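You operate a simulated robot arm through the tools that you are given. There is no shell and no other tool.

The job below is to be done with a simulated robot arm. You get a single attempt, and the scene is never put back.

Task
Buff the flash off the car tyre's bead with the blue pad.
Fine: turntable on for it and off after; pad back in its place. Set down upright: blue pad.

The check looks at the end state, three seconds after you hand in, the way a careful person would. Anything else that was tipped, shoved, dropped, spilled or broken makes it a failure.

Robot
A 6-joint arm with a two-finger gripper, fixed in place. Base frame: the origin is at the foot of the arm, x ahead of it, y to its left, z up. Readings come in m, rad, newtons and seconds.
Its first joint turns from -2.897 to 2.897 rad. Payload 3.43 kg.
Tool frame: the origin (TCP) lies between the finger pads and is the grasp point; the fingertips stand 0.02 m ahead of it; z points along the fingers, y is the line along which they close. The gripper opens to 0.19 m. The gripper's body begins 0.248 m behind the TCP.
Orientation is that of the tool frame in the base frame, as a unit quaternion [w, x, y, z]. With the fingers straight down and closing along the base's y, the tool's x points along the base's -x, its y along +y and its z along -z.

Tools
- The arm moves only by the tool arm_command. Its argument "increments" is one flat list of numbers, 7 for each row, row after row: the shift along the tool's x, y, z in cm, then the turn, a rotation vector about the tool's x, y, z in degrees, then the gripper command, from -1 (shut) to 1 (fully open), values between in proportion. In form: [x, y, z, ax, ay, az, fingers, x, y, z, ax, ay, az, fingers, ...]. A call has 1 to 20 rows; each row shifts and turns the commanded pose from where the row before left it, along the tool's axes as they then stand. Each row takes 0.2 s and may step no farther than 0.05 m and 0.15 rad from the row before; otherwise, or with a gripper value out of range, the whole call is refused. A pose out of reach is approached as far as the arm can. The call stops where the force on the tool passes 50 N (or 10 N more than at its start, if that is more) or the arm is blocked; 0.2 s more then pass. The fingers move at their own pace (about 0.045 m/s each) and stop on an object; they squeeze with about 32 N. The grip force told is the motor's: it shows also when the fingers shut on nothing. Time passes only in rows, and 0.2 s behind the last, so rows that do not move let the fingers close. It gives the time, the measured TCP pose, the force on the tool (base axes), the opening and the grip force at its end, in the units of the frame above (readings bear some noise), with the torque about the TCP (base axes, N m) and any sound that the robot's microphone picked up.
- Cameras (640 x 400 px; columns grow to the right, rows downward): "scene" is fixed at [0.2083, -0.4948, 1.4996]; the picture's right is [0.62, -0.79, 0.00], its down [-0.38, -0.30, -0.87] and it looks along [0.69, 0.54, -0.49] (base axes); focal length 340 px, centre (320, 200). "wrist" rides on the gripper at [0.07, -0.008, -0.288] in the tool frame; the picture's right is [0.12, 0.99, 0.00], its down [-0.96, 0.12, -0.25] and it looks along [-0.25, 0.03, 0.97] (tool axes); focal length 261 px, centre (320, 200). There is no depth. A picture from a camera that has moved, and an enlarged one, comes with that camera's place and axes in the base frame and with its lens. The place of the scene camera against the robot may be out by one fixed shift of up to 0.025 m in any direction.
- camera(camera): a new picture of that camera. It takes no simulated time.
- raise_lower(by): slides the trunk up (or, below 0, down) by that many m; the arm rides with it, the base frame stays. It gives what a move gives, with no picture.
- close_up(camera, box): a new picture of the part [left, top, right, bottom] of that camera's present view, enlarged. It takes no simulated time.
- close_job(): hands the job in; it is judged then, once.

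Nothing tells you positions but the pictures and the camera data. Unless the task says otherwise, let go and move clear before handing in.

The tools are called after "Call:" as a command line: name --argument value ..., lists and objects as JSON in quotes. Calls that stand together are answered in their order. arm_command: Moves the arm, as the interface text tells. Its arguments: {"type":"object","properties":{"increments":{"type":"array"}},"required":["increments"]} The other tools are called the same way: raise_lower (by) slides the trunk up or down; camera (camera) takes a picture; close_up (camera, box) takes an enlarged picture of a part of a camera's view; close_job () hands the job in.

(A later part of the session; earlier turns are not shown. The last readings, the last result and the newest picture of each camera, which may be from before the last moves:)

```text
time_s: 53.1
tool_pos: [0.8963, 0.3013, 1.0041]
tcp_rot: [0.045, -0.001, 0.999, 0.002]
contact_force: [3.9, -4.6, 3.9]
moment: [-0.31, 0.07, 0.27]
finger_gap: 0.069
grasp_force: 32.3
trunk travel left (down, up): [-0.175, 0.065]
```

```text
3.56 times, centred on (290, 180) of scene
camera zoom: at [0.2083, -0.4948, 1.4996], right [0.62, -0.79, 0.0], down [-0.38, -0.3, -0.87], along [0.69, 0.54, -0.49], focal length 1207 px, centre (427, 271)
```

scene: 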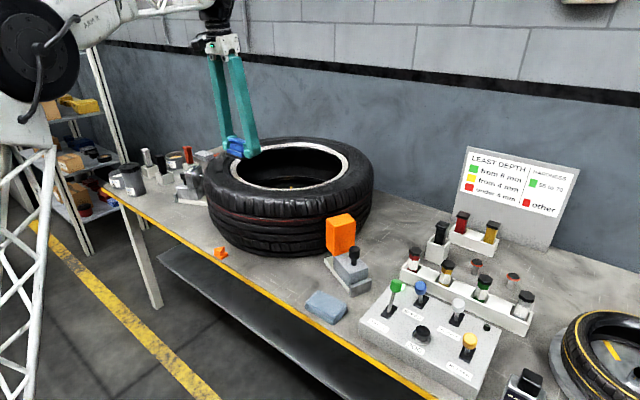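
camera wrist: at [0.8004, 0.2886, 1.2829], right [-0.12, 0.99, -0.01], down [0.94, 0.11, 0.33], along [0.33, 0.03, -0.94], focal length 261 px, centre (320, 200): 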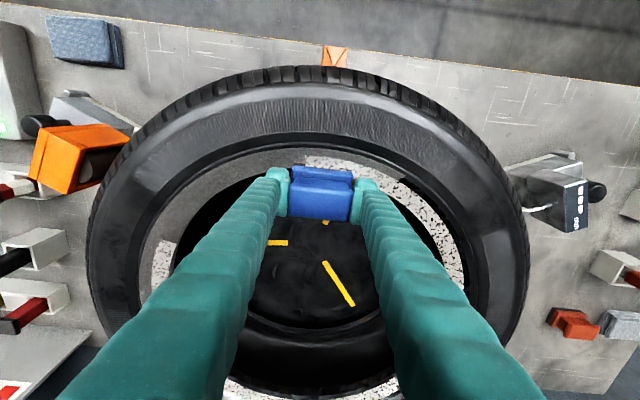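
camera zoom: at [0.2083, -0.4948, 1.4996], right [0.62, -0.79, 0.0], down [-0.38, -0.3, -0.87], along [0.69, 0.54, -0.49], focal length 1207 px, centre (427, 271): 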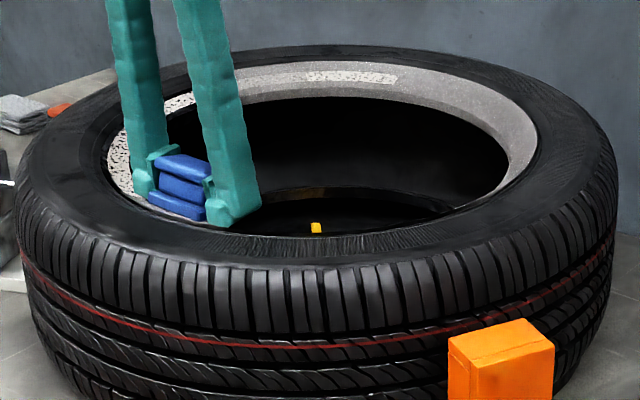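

More than half the ring is clean, with one partly cleaned sector left from the first touch that will come round again. I'll keep holding.

Call:
arm_command --increments '[0, 0, 0.03, 0, 0, 0, -1, 0, 0, 0, 0, 0, 0, -1, 0, 0, 0, 0, 0, 0, -1, 0, 0, 0, 0, 0, 0, -1, 0, 0, 0, 0, 0, 0, -1, 0, 0, 0, 0, 0, 0, -1, 0, 0, 0, 0, 0, 0, -1, 0, 0, 0, 0, 0, 0, -1, 0, 0, 0, 0, 0, 0, -1, 0, 0, 0, 0, 0, 0, -1, 0, 0, 0, 0, 0, 0, -1, 0, 0, 0, 0, 0, 0, -1, 0, 0, 0, 0, 0, 0, -1, 0, 0, 0, 0, 0, 0, -1, 0, 0, 0, 0, 0, 0, -1, 0, 0, 0, 0, 0, 0, -1, 0, 0, 0, 0, 0, 0, -1, 0, 0, 0, 0, 0, 0, -1, 0, 0, 0, 0, 0, 0, -1, 0, 0, 0, 0, 0, 0, -1]'

Call:
close_up --camera "wrist" --box '[130, 130, 480, 350]'

Call:
close_up --camera "scene" --box '[200, 130, 380, 230]'

```text
time_s: 57.3
tool_pos: [0.896, 0.2981, 1.0032]
tcp_rot: [0.046, 0.0, 0.999, 0.001]
contact_force: [7.8, -6.6, 8.1]
moment: [-0.45, 0.05, 0.53]
finger_gap: 0.0691
grasp_force: 32.4
trunk travel left (down, up): [-0.175, 0.065]
```

```text
1.82 times, centred on (305, 240) of wrist
camera zoom: at [0.8001, 0.2886, 1.2828], right [-0.12, 0.99, -0.01], down [0.94, 0.11, 0.33], along [0.33, 0.03, -0.94], focal length 474 px, centre (347, 127)
```

zoom: 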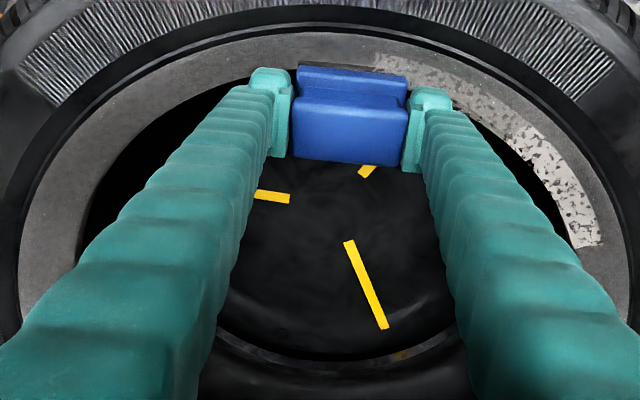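

```text
3.56 times, centred on (290, 180) of scene
camera zoom: at [0.2083, -0.4948, 1.4996], right [0.62, -0.79, 0.0], down [-0.38, -0.3, -0.87], along [0.69, 0.54, -0.49], focal length 1207 px, centre (427, 271)
```

zoom: 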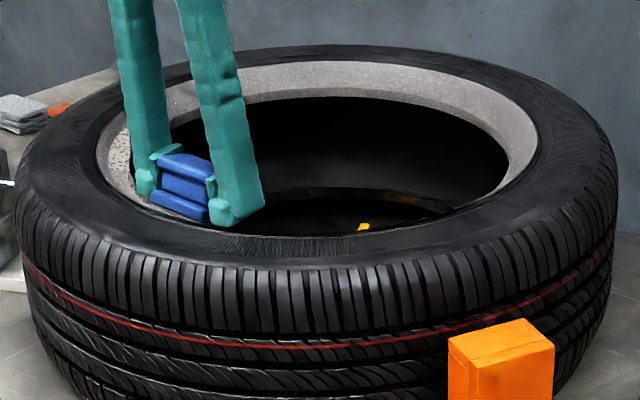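

Only one partly buffed sector is left, and it is just arriving at the pad. I'll hold until it has passed.

Call:
arm_command --increments '[0, 0, 0, 0, 0, 0, -1, 0, 0, 0, 0, 0, 0, -1, 0, 0, 0, 0, 0, 0, -1, 0, 0, 0, 0, 0, 0, -1, 0, 0, 0, 0, 0, 0, -1, 0, 0, 0, 0, 0, 0, -1, 0, 0, 0, 0, 0, 0, -1, 0, 0, 0, 0, 0, 0, -1, 0, 0, 0, 0, 0, 0, -1, 0, 0, 0, 0, 0, 0, -1, 0, 0, 0, 0, 0, 0, -1, 0, 0, 0, 0, 0, 0, -1, 0, 0, 0, 0, 0, 0, -1, 0, 0, 0, 0, 0, 0, -1, 0, 0, 0, 0, 0, 0, -1]'

Call:
close_up --camera "wrist" --box '[130, 130, 480, 350]'

Call:
close_up --camera "scene" --box '[200, 130, 380, 230]'

```text
time_s: 60.5
tool_pos: [0.894, 0.301, 1.002]
tcp_rot: [0.044, 0.0, 0.999, 0.001]
contact_force: [1.0, -2.3, 1.0]
moment: [0.05, 0.06, 0.06]
finger_gap: 0.0695
grasp_force: 32.2
trunk travel left (down, up): [-0.175, 0.065]
```

```text
1.82 times, centred on (305, 240) of wrist
camera zoom: at [0.7994, 0.2906, 1.2821], right [-0.12, 0.99, -0.01], down [0.94, 0.12, 0.33], along [0.33, 0.03, -0.94], focal length 474 px, centre (347, 127)
```

zoom: 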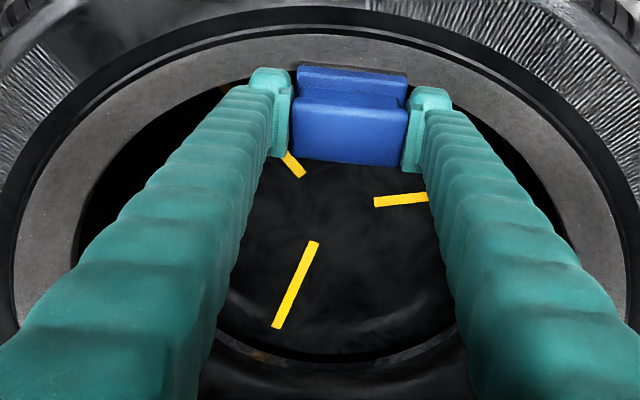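

```text
3.56 times, centred on (290, 180) of scene
camera zoom: at [0.2083, -0.4948, 1.4996], right [0.62, -0.79, 0.0], down [-0.38, -0.3, -0.87], along [0.69, 0.54, -0.49], focal length 1207 px, centre (427, 271)
```

zoom: 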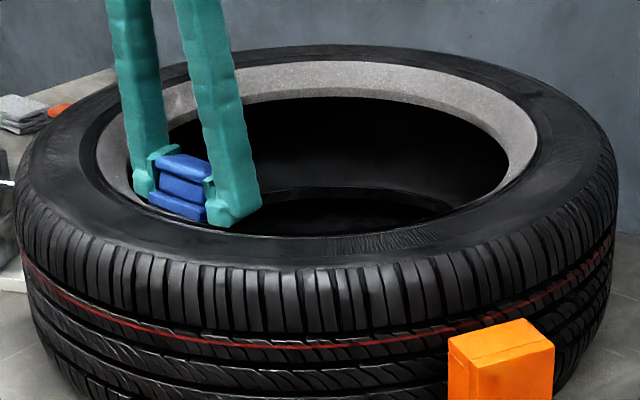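

All visible sectors are clean. I'll lift the pad straight up off the bead, then inspect the whole ring as it turns.

Call:
arm_command --increments '[-0.09, 0, -1, 0, 0, 0, -1, -0.27, 0, -3, 0, 0, 0, -1, -0.36, 0, -4, 0, 0, 0, -1, -0.27, 0, -3, 0, 0, 0, -1, 0, 0, 0, 0, 0, 0, -1]'

Call:
camera --camera "wrist"

Call:
close_up --camera "scene" --box '[200, 110, 380, 220]'

```text
time_s: 61.7
tool_pos: [0.8942, 0.2992, 1.1141]
tcp_rot: [0.044, 0.0, 0.999, 0.001]
contact_force: [-0.2, 0.2, -1.6]
moment: [0.03, 0.01, 0.02]
finger_gap: 0.0691
grasp_force: 31.9
trunk travel left (down, up): [-0.175, 0.065]
```

```text
taken
camera wrist: at [0.7983, 0.2899, 1.3934], right [-0.12, 0.99, -0.01], down [0.94, 0.11, 0.33], along [0.33, 0.03, -0.94], focal length 261 px, centre (320, 200)
```

wrist: 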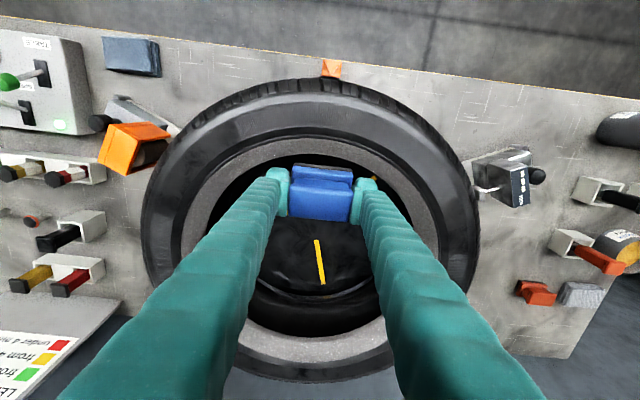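

```text
3.56 times, centred on (290, 165) of scene
camera zoom: at [0.2083, -0.4948, 1.4996], right [0.62, -0.79, 0.0], down [-0.38, -0.3, -0.87], along [0.69, 0.54, -0.49], focal length 1207 px, centre (427, 324)
```

zoom: 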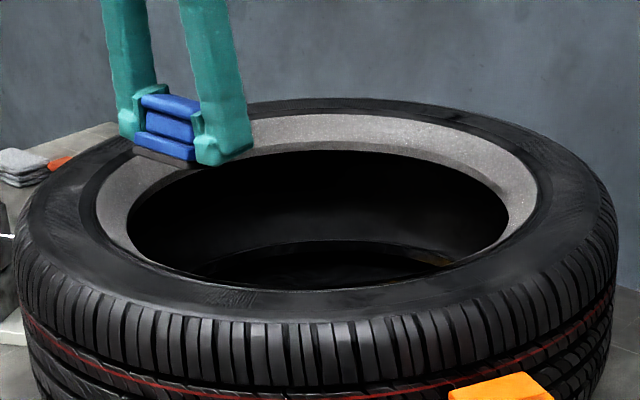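

The ring is clean grey all the way round. The pad sits in the grip exactly as before. I'll tilt back and carry it to above its place.

Call:
arm_command --increments '[0, 0, 0, 0, -5, 0, -1, 0, 0, 0, 0, -5, 0, -1, 0, 0, 0, 0, -5, 0, -1, 1.343, 4.316, -0.497, 0, 0, 0, -1, 1.343, 4.316, -0.497, 0, 0, 0, -1, 1.343, 4.316, -0.497, 0, 0, 0, -1, 1.343, 4.316, -0.497, 0, 0, 0, -1, 1.343, 4.316, -0.497, 0, 0, 0, -1, 1.343, 4.316, -0.497, 0, 0, 0, -1, 1.343, 4.316, -0.497, 0, 0, 0, -1, 1.343, 4.316, -0.497, 0, 0, 0, -1, 1.343, 4.316, -0.497, 0, 0, 0, -1, 1.343, 4.316, -0.497, 0, 0, 0, -1, 0, 0, 0, 0, 0, 0, -1, 0, 0, 0, 0, 0, 0, -1]'

Call:
camera --camera "wrist"

Call:
close_up --camera "scene" --box '[80, 80, 380, 270]'

```text
time_s: 64.9
tool_pos: [0.7536, 0.7323, 1.1177]
tcp_rot: [0.175, 0.0, 0.985, 0.001]
contact_force: [-0.1, -0.3, -1.3]
moment: [0.02, 0.01, 0.04]
finger_gap: 0.0692
grasp_force: 31.6
trunk travel left (down, up): [-0.175, 0.065]
```

```text
taken
camera wrist: at [0.5888, 0.7223, 1.3624], right [-0.11, 0.99, -0.04], down [0.82, 0.11, 0.56], along [0.56, 0.03, -0.82], focal length 261 px, centre (320, 200)
```

wrist: 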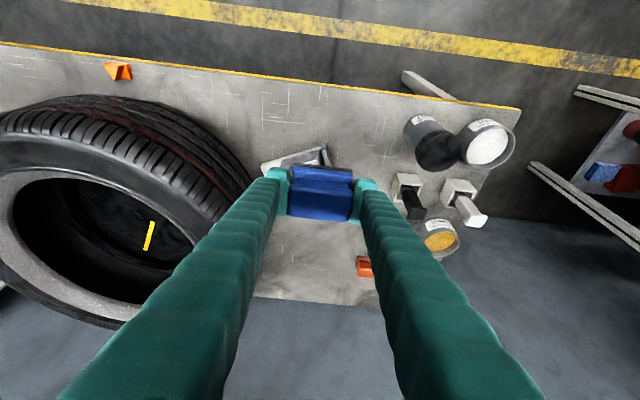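

```text
2.11 times, centred on (230, 175) of scene
camera zoom: at [0.2083, -0.4948, 1.4996], right [0.62, -0.79, 0.0], down [-0.38, -0.3, -0.87], along [0.69, 0.54, -0.49], focal length 715 px, centre (510, 253)
```

zoom: 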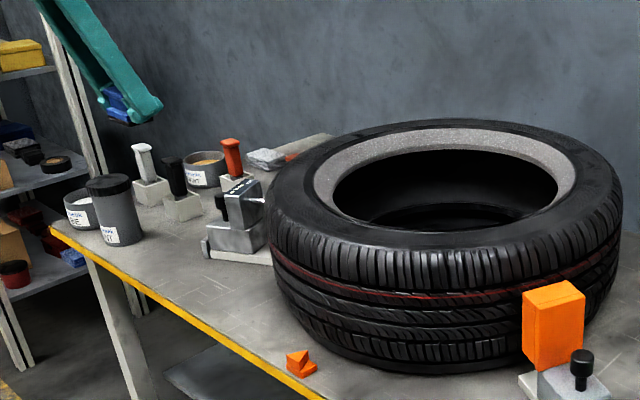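

The bead ring is clean in every view. I'm above the pad's home spot at the same tilt, about 2 mm off, which I'll correct as I lower it to just above the bench.

Call:
arm_command --increments '[1.415, -0.017, 3.742, 0, 0, 0, -1, 1.415, -0.017, 3.742, 0, 0, 0, -1, 1.415, -0.017, 3.742, 0, 0, 0, -1, 1.415, -0.017, 3.742, 0, 0, 0, -1, 1.415, -0.017, 3.742, 0, 0, 0, -1, 1.415, -0.017, 3.742, 0, 0, 0, -1, 1.415, -0.017, 3.742, 0, 0, 0, -1, 0, 0, 0, 0, 0, 0, -1, 0, 0, 0, 0, 0, 0, -1]'

Call:
close_up --camera "wrist" --box '[240, 130, 400, 230]'

Call:
close_up --camera "scene" --box '[110, 160, 200, 230]'

```text
time_s: 66.9
tool_pos: [0.7518, 0.731, 0.8331]
tcp_rot: [0.175, -0.001, 0.985, 0.002]
contact_force: [1.2, -0.3, -1.3]
moment: [0.01, 0.0, 0.0]
finger_gap: 0.069
grasp_force: 31.7
trunk travel left (down, up): [-0.175, 0.065]
```

```text
4.00 times, centred on (320, 180) of wrist
camera zoom: at [0.5866, 0.7214, 1.0772], right [-0.11, 0.99, -0.04], down [0.82, 0.11, 0.56], along [0.56, 0.03, -0.82], focal length 1043 px, centre (320, 280)
```

zoom: 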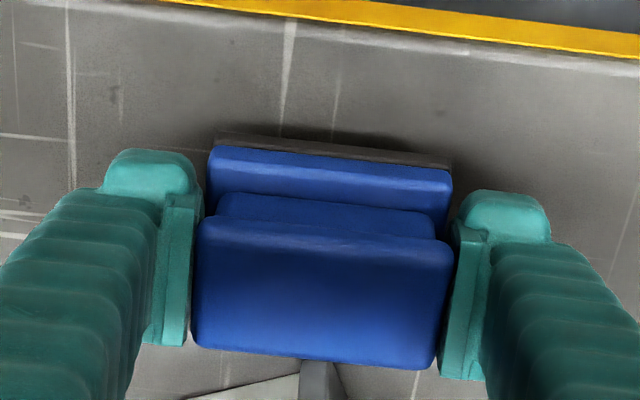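

```text
5.71 times, centred on (155, 195) of scene
camera zoom: at [0.2083, -0.4948, 1.4996], right [0.62, -0.79, 0.0], down [-0.38, -0.3, -0.87], along [0.69, 0.54, -0.49], focal length 1940 px, centre (1263, 229)
```

zoom: 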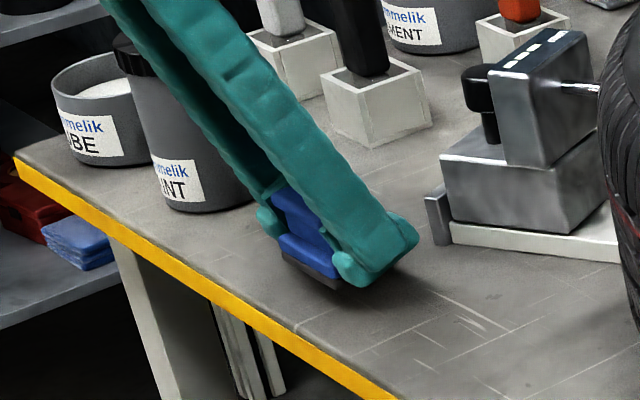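

The pad sits 2–3 mm higher and further forward in the grip than before, nudged by the buffing. I'll correct for that and lower gently until it just touches the bench.

Call:
arm_command --increments '[0.535, 0, 0.869, 0, 0, 0, -1, 0.174, 0, 0.469, 0, 0, 0, -1, 0, 0, 0, 0, 0, 0, -1]'

Call:
arm_command --increments '[0.069, 0, 0.188, 0, 0, 0, -1, 0, 0, 0, 0, 0, 0, -1]'

Call:
arm_command --increments '[0.069, 0, 0.188, 0, 0, 0, -1, 0, 0, 0, 0, 0, 0, -1]'

Call:
arm_command --increments '[0.035, 0, 0.094, 0, 0, 0, -1, 0, 0, 0, 0, 0, 0, -1]'

Call:
close_up --camera "scene" --box '[110, 160, 200, 230]'

Call:
close_up --camera "wrist" --box '[240, 130, 400, 230]'

```text
time_s: 67.7
tool_pos: [0.7466, 0.7308, 0.817]
tcp_rot: [0.175, 0.001, 0.985, 0.0]
contact_force: [0.6, -0.2, -1.4]
moment: [0.01, -0.05, -0.04]
finger_gap: 0.0689
grasp_force: 32.0
trunk travel left (down, up): [-0.175, 0.065]
```

```text
time_s: 68.3
tool_pos: [0.7471, 0.7313, 0.8167]
tcp_rot: [0.174, -0.001, 0.985, 0.001]
contact_force: [0.5, 0.1, -1.4]
moment: [0.0, 0.02, 0.01]
finger_gap: 0.0692
grasp_force: 31.7
trunk travel left (down, up): [-0.175, 0.065]
```

```text
time_s: 68.9
tool_pos: [0.7471, 0.7297, 0.8166]
tcp_rot: [0.174, -0.001, 0.985, 0.002]
contact_force: [0.6, 0.4, -1.0]
moment: [-0.03, 0.02, 0.02]
finger_gap: 0.0691
grasp_force: 31.8
trunk travel left (down, up): [-0.175, 0.065]
```

```text
time_s: 69.5
tool_pos: [0.7472, 0.7305, 0.8156]
tcp_rot: [0.175, 0.0, 0.985, 0.001]
contact_force: [0.3, 0.1, -1.0]
moment: [-0.02, -0.03, -0.05]
finger_gap: 0.069
grasp_force: 32.1
trunk travel left (down, up): [-0.175, 0.065]
```

```text
5.71 times, centred on (155, 195) of scene
camera zoom: at [0.2083, -0.4948, 1.4996], right [0.62, -0.79, 0.0], down [-0.38, -0.3, -0.87], along [0.69, 0.54, -0.49], focal length 1940 px, centre (1263, 229)
```

zoom: 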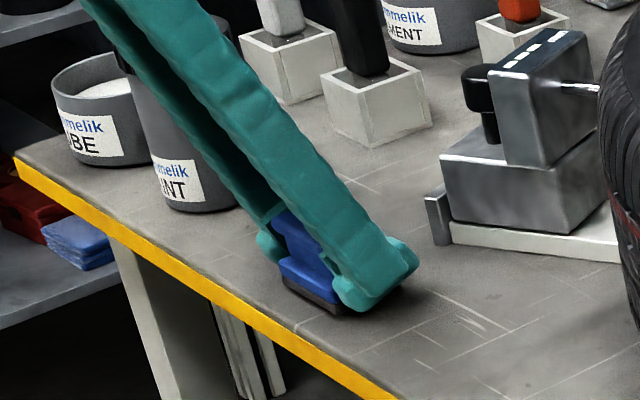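

```text
4.00 times, centred on (320, 180) of wrist
camera zoom: at [0.582, 0.7206, 1.0602], right [-0.11, 0.99, -0.04], down [0.82, 0.11, 0.56], along [0.56, 0.03, -0.82], focal length 1043 px, centre (320, 280)
```

zoom: 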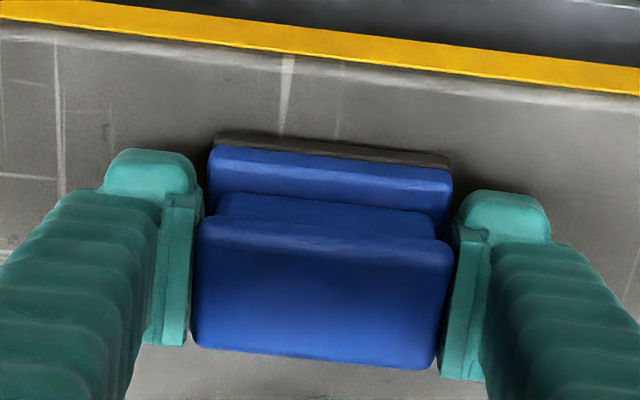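

The pad lines up with the same bench scratch as at the start. There's no contact yet, so I'll lower in 1–2 mm steps.

Call:
arm_command --increments '[0.069, 0, 0.188, 0, 0, 0, -1, 0, 0, 0, 0, 0, 0, -1]'

Call:
arm_command --increments '[0.052, 0, 0.141, 0, 0, 0, -1, 0, 0, 0, 0, 0, 0, -1]'

Call:
arm_command --increments '[0.035, 0, 0.094, 0, 0, 0, -1, 0, 0, 0, 0, 0, 0, -1]'

```text
time_s: 70.1
tool_pos: [0.7461, 0.7291, 0.8131]
tcp_rot: [0.174, 0.0, 0.985, 0.001]
contact_force: [-0.1, -0.1, 0.0]
moment: [0.01, 0.01, -0.04]
finger_gap: 0.0691
grasp_force: 31.5
trunk travel left (down, up): [-0.175, 0.065]
```

```text
time_s: 70.7
tool_pos: [0.7469, 0.7279, 0.8115]
tcp_rot: [0.175, -0.001, 0.985, 0.001]
contact_force: [0.1, -0.6, 0.6]
moment: [-0.02, 0.03, 0.03]
finger_gap: 0.0693
grasp_force: 31.8
trunk travel left (down, up): [-0.175, 0.065]
```

```text
time_s: 71.3
tool_pos: [0.7462, 0.7299, 0.8117]
tcp_rot: [0.174, 0.0, 0.985, 0.001]
contact_force: [-0.2, -0.1, -1.4]
moment: [0.02, -0.01, -0.03]
finger_gap: 0.0694
grasp_force: 32.0
trunk travel left (down, up): [-0.175, 0.065]
```

Call:
arm_command --increments '[0.035, 0, 0.094, 0, 0, 0, -1, 0, 0, 0, 0, 0, 0, -1]'

Call:
arm_command --increments '[0.035, 0, 0.094, 0, 0, 0, -1, 0, 0, 0, 0, 0, 0, -1]'

Call:
close_up --camera "scene" --box '[130, 180, 190, 225]'

Call:
close_up --camera "wrist" --box '[240, 130, 400, 230]'

```text
time_s: 71.9
tool_pos: [0.7466, 0.7292, 0.8109]
tcp_rot: [0.175, 0.001, 0.985, 0.0]
contact_force: [0.8, 0.1, 1.6]
moment: [-0.03, 0.06, 0.03]
finger_gap: 0.0691
grasp_force: 32.3
trunk travel left (down, up): [-0.175, 0.065]
```

```text
time_s: 72.5
tool_pos: [0.7467, 0.7293, 0.8104]
tcp_rot: [0.175, 0.001, 0.985, 0.002]
contact_force: [-0.5, -1.5, 13.5]
moment: [-0.22, 0.39, 0.03]
finger_gap: 0.0693
grasp_force: 31.8
trunk travel left (down, up): [-0.175, 0.065]
```

```text
8.89 times, centred on (160, 202) of scene
camera zoom: at [0.2083, -0.4948, 1.4996], right [0.62, -0.79, 0.0], down [-0.38, -0.3, -0.87], along [0.69, 0.54, -0.49], focal length 3018 px, centre (1742, 178)
```

zoom: 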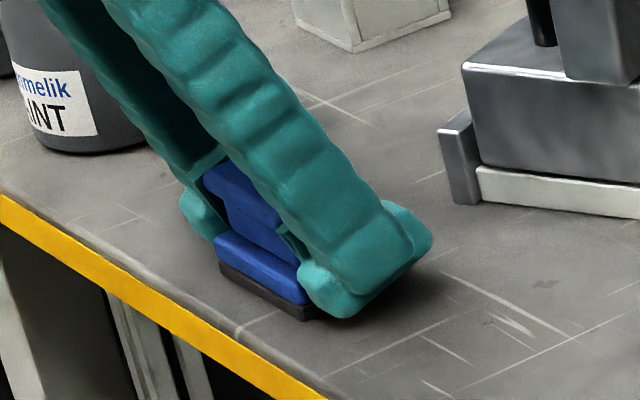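

```text
4.00 times, centred on (320, 180) of wrist
camera zoom: at [0.5815, 0.7198, 1.0552], right [-0.11, 0.99, -0.04], down [0.82, 0.11, 0.56], along [0.57, 0.03, -0.82], focal length 1043 px, centre (320, 280)
```

zoom: 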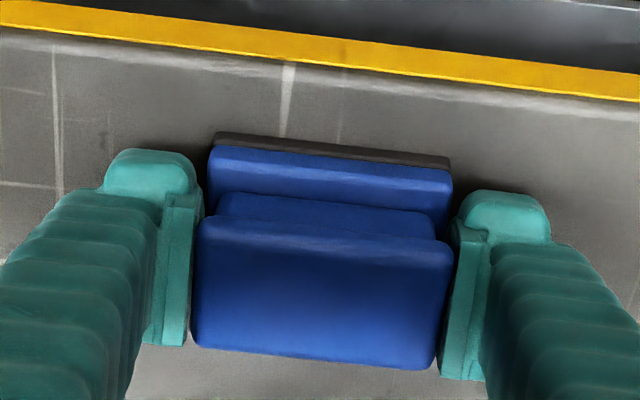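

The pad is down and bearing on the bench. It is about 3 mm nearer the bench edge than at the start, so I'll lift it slightly, shift forward 3 mm and set it down again.

Call:
arm_command --increments '[-0.104, 0, -0.281, 0, 0, 0, -1, -0.281, 0.1, 0.104, 0, 0, 0, -1, 0, 0, 0, 0, 0, 0, -1]'

Call:
arm_command --increments '[0.069, 0, 0.188, 0, 0, 0, -1, 0, 0, 0, 0, 0, 0, -1]'

Call:
arm_command --increments '[0.028, 0, 0.075, 0, 0, 0, -1, 0, 0, 0, 0, 0, 0, -1]'

Call:
close_up --camera "wrist" --box '[240, 130, 400, 230]'

```text
time_s: 73.3
tool_pos: [0.7496, 0.7304, 0.8124]
tcp_rot: [0.174, 0.001, 0.985, 0.001]
contact_force: [-0.5, 0.6, -1.4]
moment: [0.03, 0.02, 0.02]
finger_gap: 0.0691
grasp_force: 32.1
trunk travel left (down, up): [-0.175, 0.065]
```

```text
time_s: 73.9
tool_pos: [0.7493, 0.7303, 0.8096]
tcp_rot: [0.176, 0.001, 0.984, 0.001]
contact_force: [0.0, -1.1, 1.0]
moment: [0.0, 0.05, 0.01]
finger_gap: 0.0688
grasp_force: 31.8
trunk travel left (down, up): [-0.175, 0.065]
```

```text
time_s: 74.5
tool_pos: [0.7492, 0.7321, 0.8112]
tcp_rot: [0.176, 0.001, 0.984, 0.002]
contact_force: [2.9, -0.7, 12.9]
moment: [-0.17, 0.28, 0.02]
finger_gap: 0.0691
grasp_force: 32.1
trunk travel left (down, up): [-0.175, 0.065]
```

```text
4.00 times, centred on (320, 180) of wrist
camera zoom: at [0.5846, 0.7213, 1.0551], right [-0.11, 0.99, -0.04], down [0.82, 0.11, 0.56], along [0.57, 0.03, -0.82], focal length 1043 px, centre (320, 280)
```

zoom: 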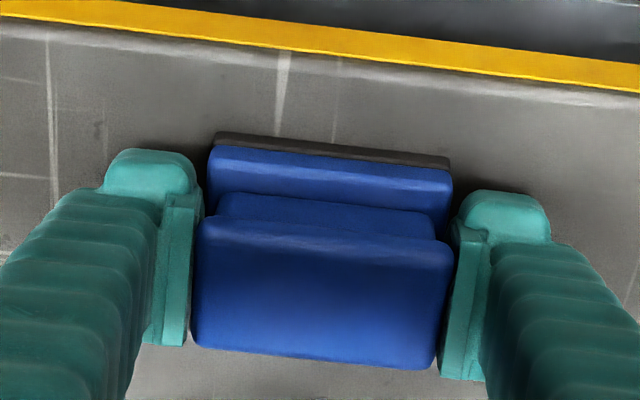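

The pad is back in its place and seated on the bench. I'll ease the pressure and open the fingers.

Call:
arm_command --increments '[-0.017, 0, -0.047, 0, 0, 0, -1, 0, 0, 0, 0, 0, 0, 0.0, 0, 0, 0, 0, 0, 0, 0.3, 0, 0, 0, 0, 0, 0, 0.3, 0, 0, 0, 0, 0, 0, 0.3, 0, 0, 0, 0, 0, 0, 0.3, 0, 0, 0, 0, 0, 0, 0.3]'

Call:
close_up --camera "wrist" --box '[240, 130, 400, 230]'

Call:
close_up --camera "scene" --box '[110, 160, 200, 230]'

```text
time_s: 76.1
tool_pos: [0.7489, 0.7303, 0.8097]
tcp_rot: [0.174, 0.0, 0.985, 0.001]
contact_force: [0.3, 0.7, 0.3]
moment: [-0.02, 0.0, 0.02]
finger_gap: 0.1234
grasp_force: 0.0
trunk travel left (down, up): [-0.175, 0.065]
```

```text
4.00 times, centred on (320, 180) of wrist
camera zoom: at [0.5845, 0.7217, 1.0546], right [-0.11, 0.99, -0.04], down [0.82, 0.11, 0.56], along [0.56, 0.03, -0.82], focal length 1043 px, centre (320, 280)
```

zoom: 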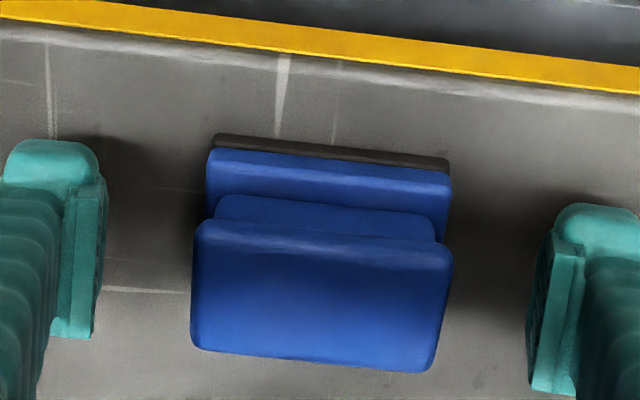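

```text
5.71 times, centred on (155, 195) of scene
camera zoom: at [0.2083, -0.4948, 1.4996], right [0.62, -0.79, 0.0], down [-0.38, -0.3, -0.87], along [0.69, 0.54, -0.49], focal length 1940 px, centre (1263, 229)
```

zoom: 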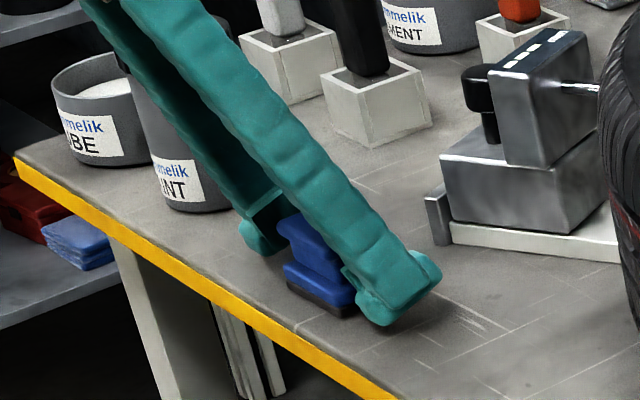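

The pad stands upright in its place, released. I'll back out along the tool axis, rise and straighten the tool.

Call:
arm_command --increments '[0, 0, -3, 0, 0, 0, 0.3, 0, 0, -4, 0, 0, 0, 0.3, 0, 0, -5, 0, 0, 0, 0.3, 0, 0, -5, 0, 0, 0, 0.3, 0, 0, -5, 0, 0, 0, 0.3, 0, 0, -5, 0, 0, 0, 0.3, 0, 0, -5, 0, 0, 0, 0.3, 0, 0, 0, 0, 6.7, 0, -1, 0, 0, 0, 0, 6.7, 0, -1, 0, 0, 0, 0, 6.8, 0, -1, 0, 0, 0, 0, 0, 0, -1]'

Call:
camera --camera "scene"

Call:
close_up --camera "scene" --box '[135, 180, 185, 230]'

Call:
close_up --camera "scene" --box '[200, 120, 380, 230]'

```text
time_s: 78.5
tool_pos: [0.6391, 0.7303, 1.1078]
tcp_rot: [-0.001, -0.001, 1.0, 0.001]
contact_force: [0.9, 0.1, -0.5]
moment: [-0.04, 0.11, -0.01]
finger_gap: 0.0346
grasp_force: 0.1
trunk travel left (down, up): [-0.175, 0.065]
```

```text
taken
```

scene: 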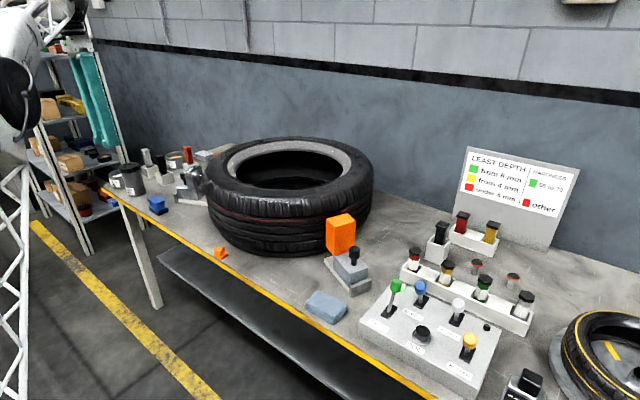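

```text
8.00 times, centred on (160, 205) of scene
camera zoom: at [0.2083, -0.4948, 1.4996], right [0.62, -0.79, 0.0], down [-0.38, -0.3, -0.87], along [0.69, 0.54, -0.49], focal length 2716 px, centre (1600, 160)
```

zoom: 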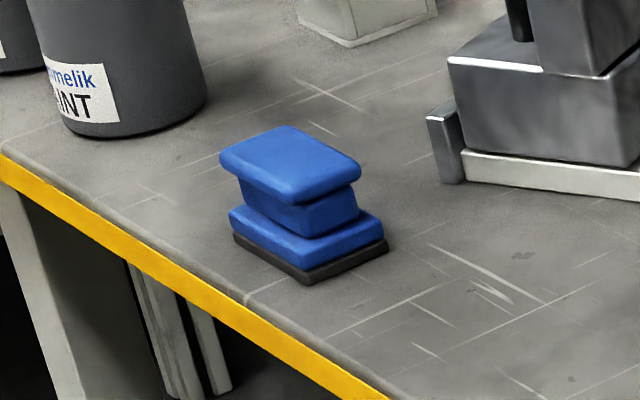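

```text
3.56 times, centred on (290, 175) of scene
camera zoom: at [0.2083, -0.4948, 1.4996], right [0.62, -0.79, 0.0], down [-0.38, -0.3, -0.87], along [0.69, 0.54, -0.49], focal length 1207 px, centre (427, 289)
```

zoom: 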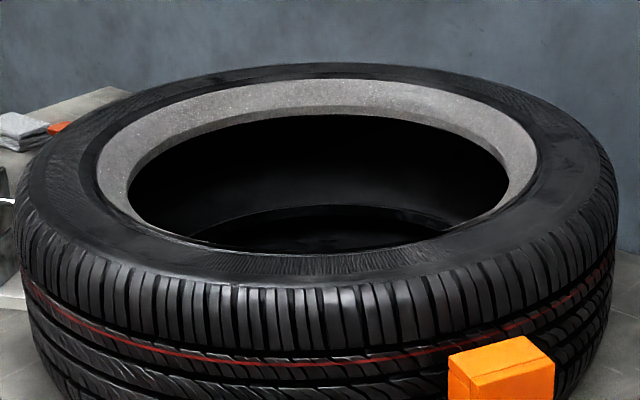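

The pad is back exactly where it started, upright, and the whole bead is clean. Now I'll go back to the panel with fingers shut to switch TABLE off, approaching the lever from its far side.

Call:
arm_command --increments '[-0.3, -4.89, -0.3, 0, 0, 0, -1, -0.3, -4.89, -0.3, 0, 0, 0, -1, -0.3, -4.89, -0.3, 0, 0, 0, -1, -0.3, -4.89, -0.3, 0, 0, 0, -1, -0.3, -4.89, -0.3, 0, 0, 0, -1, -0.3, -4.89, -0.3, 0, 0, 0, -1, -0.3, -4.89, 0, 0, 0, 0, -1, -0.3, -4.89, 0, 0, 0, 0, -1, -0.3, -4.89, 0, 0, 0, 0, -1, -0.3, -4.89, 0, 0, 0, 0, -1, -0.3, -4.89, 0, 0, 0, 0, -1, -0.3, -4.89, 0, 0, 0, 0, -1, -0.3, -4.89, 0, 0, 0, 0, -1, -0.3, -4.89, 0, 0, 0, 0, -1, -0.3, -4.89, 0, 0, 0, 0, -1, -0.3, -4.89, 0, 0, 0, 0, -1, -0.3, -4.89, 0, 0, 0, 0, -1, -0.3, -4.89, 0, 0, 0, 0, -1, -0.3, -4.89, 0, 0, 0, 0, -1, -0.3, -4.89, 0, 0, 0, 0, -1]'

Call:
camera --camera "wrist"

```text
time_s: 82.7
tool_pos: [0.7018, -0.2461, 1.127]
tcp_rot: [-0.001, -0.001, 1.0, 0.001]
contact_force: [0.3, 1.2, 0.3]
moment: [-0.16, 0.0, 0.02]
finger_gap: 0.0001
grasp_force: 32.3
trunk travel left (down, up): [-0.175, 0.065]
```

```text
taken
camera wrist: at [0.6318, -0.2551, 1.4129], right [-0.12, 0.99, 0.0], down [0.96, 0.12, 0.25], along [0.24, 0.03, -0.97], focal length 261 px, centre (320, 200)
```

wrist: 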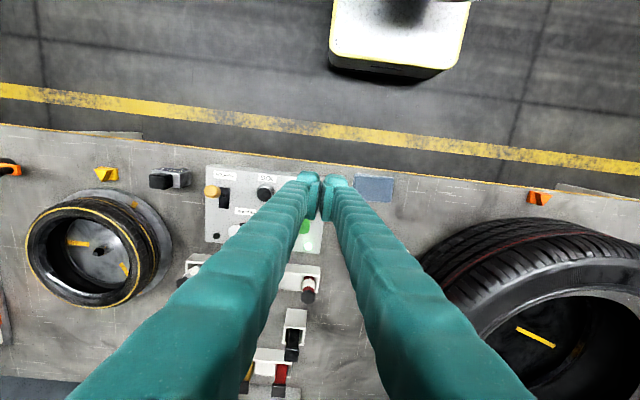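

Hovering in front of the panel; the lamp still glows green. I'll move forward past the lever and down a bit to look at it from above.

Call:
arm_command --increments '[-4.63, 0, 0, 0, 0, 0, -1, -4.63, 0, 0, 0, 0, 0, -1, -4.63, 0, 0, 0, 0, 0, -1, -4.63, 0, 0, 0, 0, 0, -1, 0, 0, 4, 0, 0, 0, -1, 0, 0, 4, 0, 0, 0, -1, 0, 0, 3, 0, 0, 0, -1, 0, 0, 0, 0, 0, 0, -1]'

Call:
camera --camera "wrist"

Call:
close_up --camera "wrist" --box '[220, 80, 420, 205]'

Call:
close_up --camera "scene" --box '[350, 220, 490, 350]'

```text
time_s: 84.5
tool_pos: [0.8876, -0.2461, 1.0153]
tcp_rot: [-0.001, 0.0, 1.0, 0.0]
contact_force: [0.4, 0.0, -0.4]
moment: [0.0, -0.01, 0.0]
finger_gap: 0.0002
grasp_force: 31.8
trunk travel left (down, up): [-0.175, 0.065]
```

```text
taken
camera wrist: at [0.8177, -0.2549, 1.3025], right [-0.12, 0.99, 0.0], down [0.96, 0.11, 0.25], along [0.24, 0.03, -0.97], focal length 261 px, centre (320, 200)
```

wrist: 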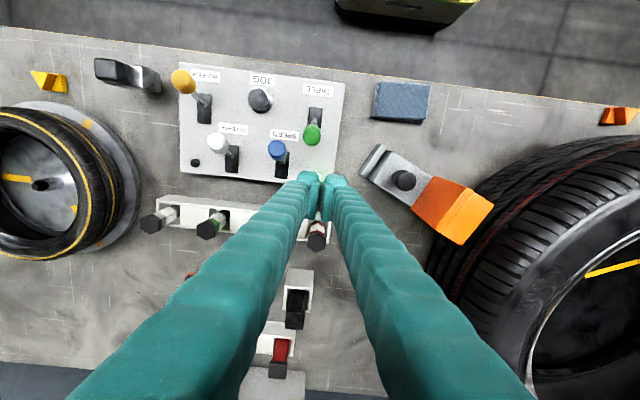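

```text
3.20 times, centred on (320, 142) of wrist
camera zoom: at [0.8177, -0.2549, 1.3025], right [-0.12, 0.99, 0.0], down [0.96, 0.11, 0.25], along [0.24, 0.03, -0.97], focal length 834 px, centre (320, 384)
```

zoom: 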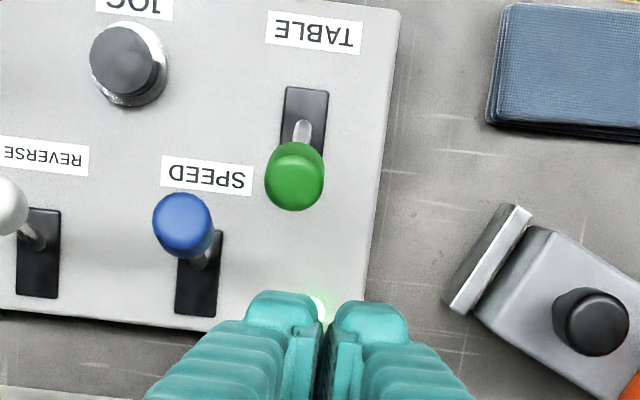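

```text
3.08 times, centred on (420, 285) of scene
camera zoom: at [0.2083, -0.4948, 1.4996], right [0.62, -0.79, 0.0], down [-0.38, -0.3, -0.87], along [0.69, 0.54, -0.49], focal length 1044 px, centre (12, -62)
```

zoom: 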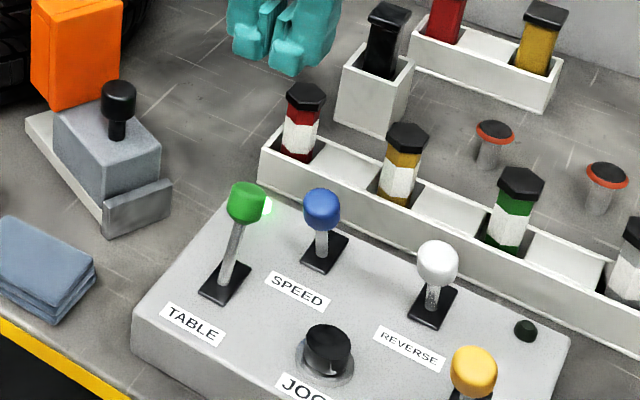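

The knob is now at about (0.823, -0.267), leaning away, with the lamp lit. I'll lower the shut fingers on its far side, clear of the blue SPEED lever and the bottles.

Call:
arm_command --increments '[0, -0.2, 4, 0, 0, 0, -1, 0, -0.2, 4, 0, 0, 0, -1, 0, 0, 3, 0, 0, 0, -1, 0, 0, 1.3, 0, 0, 0, -1, 0, 0, 0, 0, 0, 0, -1]'

Call:
close_up --camera "wrist" --box '[220, 80, 420, 205]'

Call:
close_up --camera "scene" --box '[350, 220, 490, 350]'

```text
time_s: 85.7
tool_pos: [0.8839, -0.2497, 0.8913]
tcp_rot: [-0.002, -0.001, 1.0, 0.001]
contact_force: [0.4, 0.5, 0.2]
moment: [-0.01, 0.05, -0.02]
finger_gap: 0.0
grasp_force: 32.0
trunk travel left (down, up): [-0.175, 0.065]
```

```text
3.20 times, centred on (320, 142) of wrist
camera zoom: at [0.8138, -0.2591, 1.1786], right [-0.12, 0.99, 0.0], down [0.96, 0.11, 0.25], along [0.24, 0.03, -0.97], focal length 834 px, centre (320, 384)
```

zoom: 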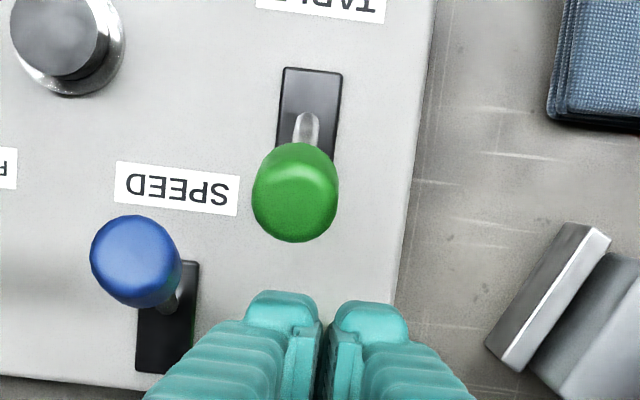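

```text
3.08 times, centred on (420, 285) of scene
camera zoom: at [0.2083, -0.4948, 1.4996], right [0.62, -0.79, 0.0], down [-0.38, -0.3, -0.87], along [0.69, 0.54, -0.49], focal length 1044 px, centre (12, -62)
```

zoom: 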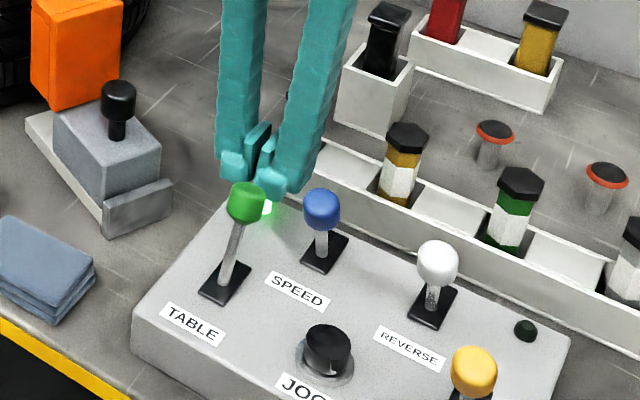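

The path is clear: the green knob is straight ahead of the near finger and the blue one is 1.5 cm to the side. I'll pull toward the robot now.

Call:
arm_command --increments '[1, 0, 0, 0, 0, 0, -1, 1, 0, 0, 0, 0, 0, -1, 0.7, 0, 0, 0, 0, 0, -1, 0.7, 0, 0, 0, 0, 0, -1, 0.7, 0, 0, 0, 0, 0, -1, 0.7, 0, 0, 0, 0, 0, -1, 0.7, 0, 0, 0, 0, 0, -1]'

Call:
close_up --camera "wrist" --box '[220, 80, 420, 205]'

Call:
close_up --camera "scene" --box '[350, 220, 490, 350]'

```text
time_s: 87.3
tool_pos: [0.8314, -0.2504, 0.8954]
tcp_rot: [-0.001, 0.0, 1.0, 0.001]
contact_force: [-0.6, 0.5, 0.6]
moment: [0.01, 0.03, 0.02]
finger_gap: 0.0
grasp_force: 32.2
trunk travel left (down, up): [-0.175, 0.065]
```

```text
3.20 times, centred on (320, 142) of wrist
camera zoom: at [0.7601, -0.2606, 1.1807], right [-0.12, 0.99, 0.0], down [0.96, 0.11, 0.25], along [0.24, 0.03, -0.97], focal length 834 px, centre (320, 384)
```

zoom: 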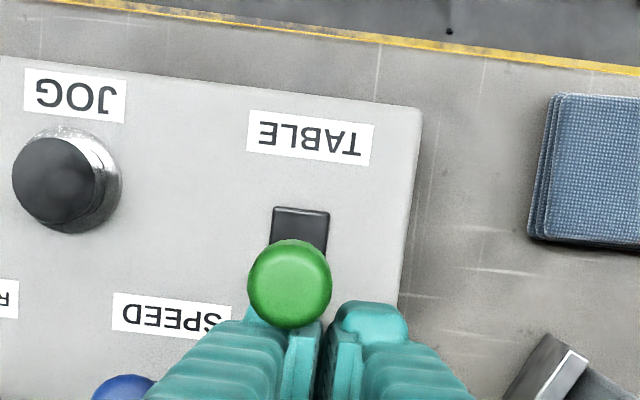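

```text
3.08 times, centred on (420, 285) of scene
camera zoom: at [0.2083, -0.4948, 1.4996], right [0.62, -0.79, 0.0], down [-0.38, -0.3, -0.87], along [0.69, 0.54, -0.49], focal length 1044 px, centre (12, -62)
```

zoom: 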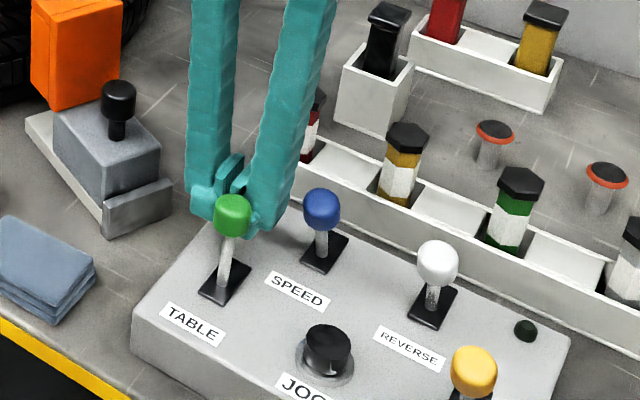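

The lever is past the middle, moving easily. I'll carry on to its near stop.

Call:
arm_command --increments '[0.6, 0, 0, 0, 0, 0, -1, 0.6, 0, 0, 0, 0, 0, -1, 0.5, 0, 0, 0, 0, 0, -1, 0.4, 0, 0, 0, 0, 0, -1]'

Call:
close_up --camera "wrist" --box '[220, 80, 420, 205]'

Call:
close_up --camera "scene" --box '[350, 220, 490, 350]'

```text
time_s: 88.3
tool_pos: [0.8085, -0.2502, 0.8933]
tcp_rot: [-0.001, 0.0, 1.0, 0.001]
contact_force: [-0.9, 0.2, -0.3]
moment: [0.01, 0.02, 0.01]
finger_gap: 0.0001
grasp_force: 32.3
trunk travel left (down, up): [-0.175, 0.065]
```

```text
3.20 times, centred on (320, 142) of wrist
camera zoom: at [0.7392, -0.2599, 1.1798], right [-0.12, 0.99, 0.0], down [0.96, 0.11, 0.25], along [0.24, 0.03, -0.97], focal length 834 px, centre (320, 384)
```

zoom: 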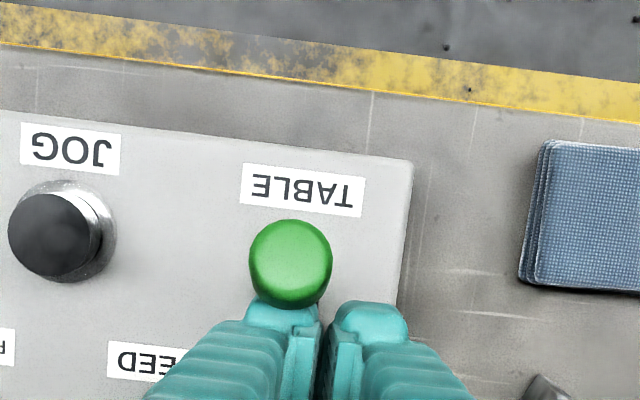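

```text
3.08 times, centred on (420, 285) of scene
camera zoom: at [0.2083, -0.4948, 1.4996], right [0.62, -0.79, 0.0], down [-0.38, -0.3, -0.87], along [0.69, 0.54, -0.49], focal length 1044 px, centre (12, -62)
```

zoom: 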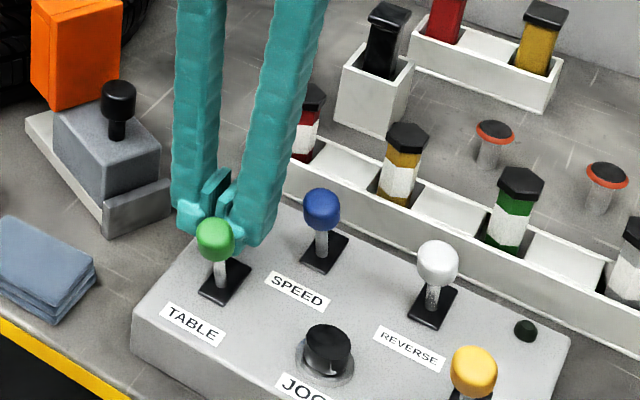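

The lever is back at its near stop (x≈0.773), as at the start. I'll back away, rise, and confirm the lamp is out and the tyre has stopped.

Call:
arm_command --increments '[-1, 0, 0, 0, 0, 0, -1, -2, 0, 0, 0, 0, 0, -1, -2, 0, 0, 0, 0, 0, -1, 0, 0, -4, 0, 0, 0, -1, 0, 0, -5, 0, 0, 0, -1, 0, 0, -5, 0, 0, 0, -1, 0, 0, -5, 0, 0, 0, -1, 0, 0, -4, 0, 0, 0, -1, 0, 0, 0, 0, 0, 0, -1]'

Call:
camera --camera "wrist"

Call:
close_up --camera "scene" --box '[350, 220, 490, 350]'

Call:
arm_command --increments '[0, 0, 0, 0, 0, 0, -1, 0, 0, 0, 0, 0, 0, -1, 0, 0, 0, 0, 0, 0, -1, 0, 0, 0, 0, 0, 0, -1, 0, 0, 0, 0, 0, 0, -1]'

Call:
camera --camera "wrist"

Call:
camera --camera "scene"

```text
time_s: 90.3
tool_pos: [0.8573, -0.2465, 1.1232]
tcp_rot: [-0.001, 0.0, 1.0, 0.002]
contact_force: [-0.8, 0.3, 0.3]
moment: [-0.01, 0.0, 0.0]
finger_gap: 0.0001
grasp_force: 32.2
trunk travel left (down, up): [-0.175, 0.065]
```

```text
taken
camera wrist: at [0.7885, -0.2564, 1.4095], right [-0.12, 0.99, 0.0], down [0.96, 0.11, 0.25], along [0.24, 0.03, -0.97], focal length 261 px, centre (320, 200)
```

wrist: 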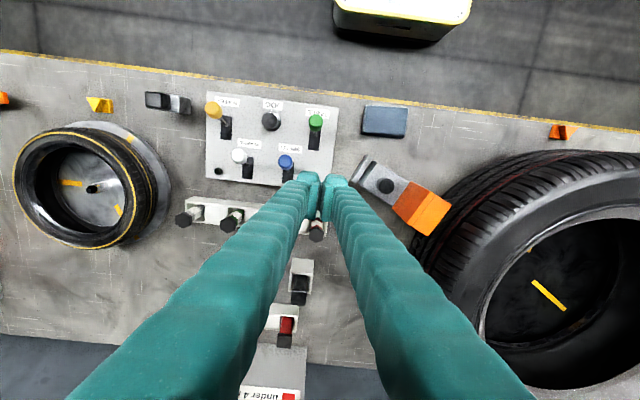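

```text
3.08 times, centred on (420, 285) of scene
camera zoom: at [0.2083, -0.4948, 1.4996], right [0.62, -0.79, 0.0], down [-0.38, -0.3, -0.87], along [0.69, 0.54, -0.49], focal length 1044 px, centre (12, -62)
```

zoom: 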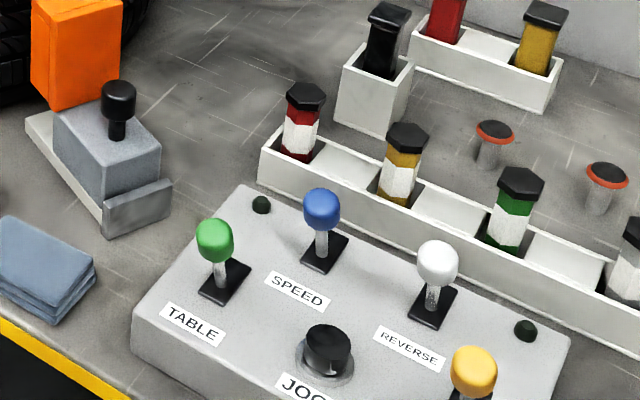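

```text
time_s: 91.5
tool_pos: [0.8576, -0.2471, 1.1225]
tcp_rot: [-0.001, 0.0, 1.0, 0.001]
contact_force: [-0.5, -0.1, -0.3]
moment: [0.0, -0.03, -0.04]
finger_gap: 0.0
grasp_force: 32.2
trunk travel left (down, up): [-0.175, 0.065]
```

```text
taken
camera wrist: at [0.7887, -0.2564, 1.409], right [-0.12, 0.99, 0.0], down [0.96, 0.11, 0.25], along [0.24, 0.03, -0.97], focal length 261 px, centre (320, 200)
```

wrist: 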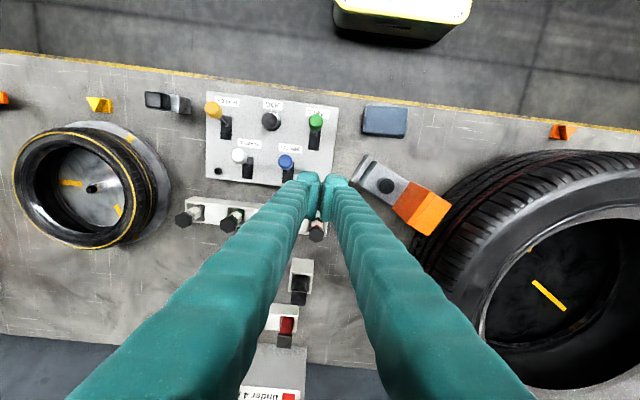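

```text
taken
```

scene: 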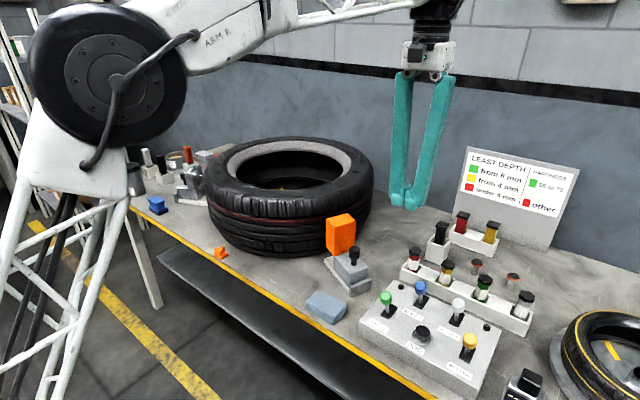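

The lamp is out and the mark inside the tyre stands still. I'll make one last inspection of the entire bead from above before handing in.

Call:
arm_command --increments '[0.5, 0, -4, 0, 0, 0, -1, 1, 0, -4, 0, 0, 0, -1, 1, 4.5, 0, 0, 0, 0, 0.2, 1, 4.5, 0, 0, 0, 0, 1, 1, 4.5, 0, 0, 0, 0, 1, 1, 4.5, 0, 0, 0, 0, 1, 1, 4.5, 0, 0, 0, 0, 1, 1, 4.5, 0, 0, 0, 0, 1, 1, 4.5, 0, 0, 0, 0, 1, 1, 4.5, 0, 0, 0, 0, 1, 1, 4.5, 0, 0, 0, 0, 1, 1, 4.5, 0, 0, 0, 0, 1, 0, 4.5, 0, 0, 0, 0, 1, 0, 0, 0, 0, 0, 0, 1]'

Call:
camera --camera "wrist"

Call:
close_up --camera "wrist" --box '[190, 160, 450, 400]'

Call:
close_up --camera "scene" --box '[200, 120, 380, 230]'

```text
time_s: 94.5
tool_pos: [0.7422, 0.2432, 1.2033]
tcp_rot: [-0.001, -0.001, 1.0, 0.001]
contact_force: [0.2, -0.4, 0.4]
moment: [-0.04, 0.01, -0.02]
finger_gap: 0.19
grasp_force: 0.1
trunk travel left (down, up): [-0.175, 0.065]
```

```text
taken
camera wrist: at [0.6727, 0.2335, 1.4904], right [-0.12, 0.99, 0.0], down [0.96, 0.11, 0.25], along [0.24, 0.03, -0.97], focal length 261 px, centre (320, 200)
```

wrist: 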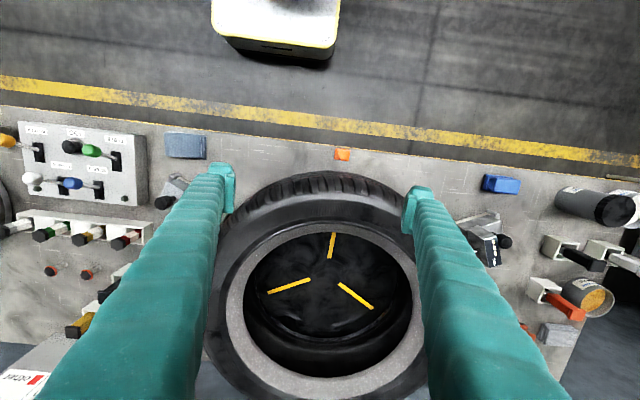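

```text
1.67 times, centred on (320, 280) of wrist
camera zoom: at [0.6727, 0.2335, 1.4904], right [-0.12, 0.99, 0.0], down [0.96, 0.11, 0.25], along [0.24, 0.03, -0.97], focal length 434 px, centre (320, 67)
```

zoom: 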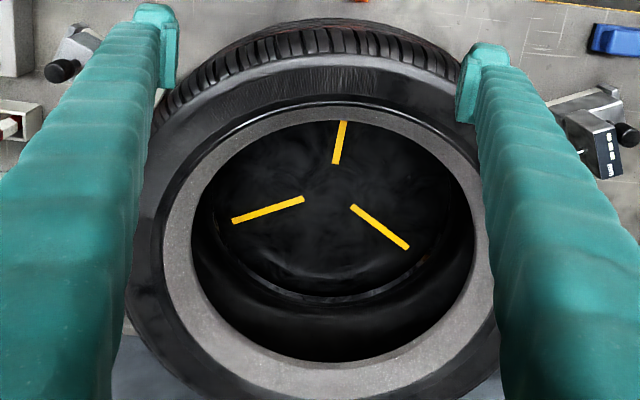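

```text
3.56 times, centred on (290, 175) of scene
camera zoom: at [0.2083, -0.4948, 1.4996], right [0.62, -0.79, 0.0], down [-0.38, -0.3, -0.87], along [0.69, 0.54, -0.49], focal length 1207 px, centre (427, 289)
```

zoom: 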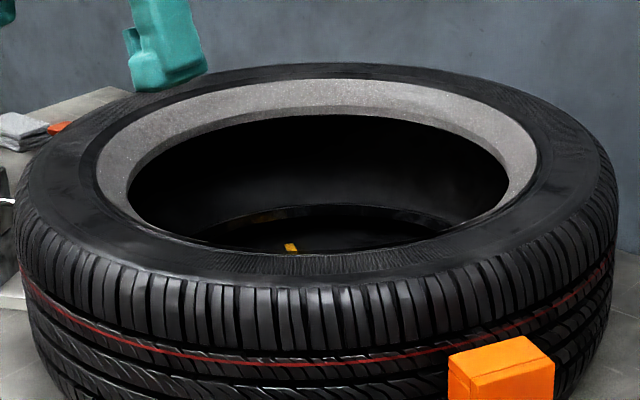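

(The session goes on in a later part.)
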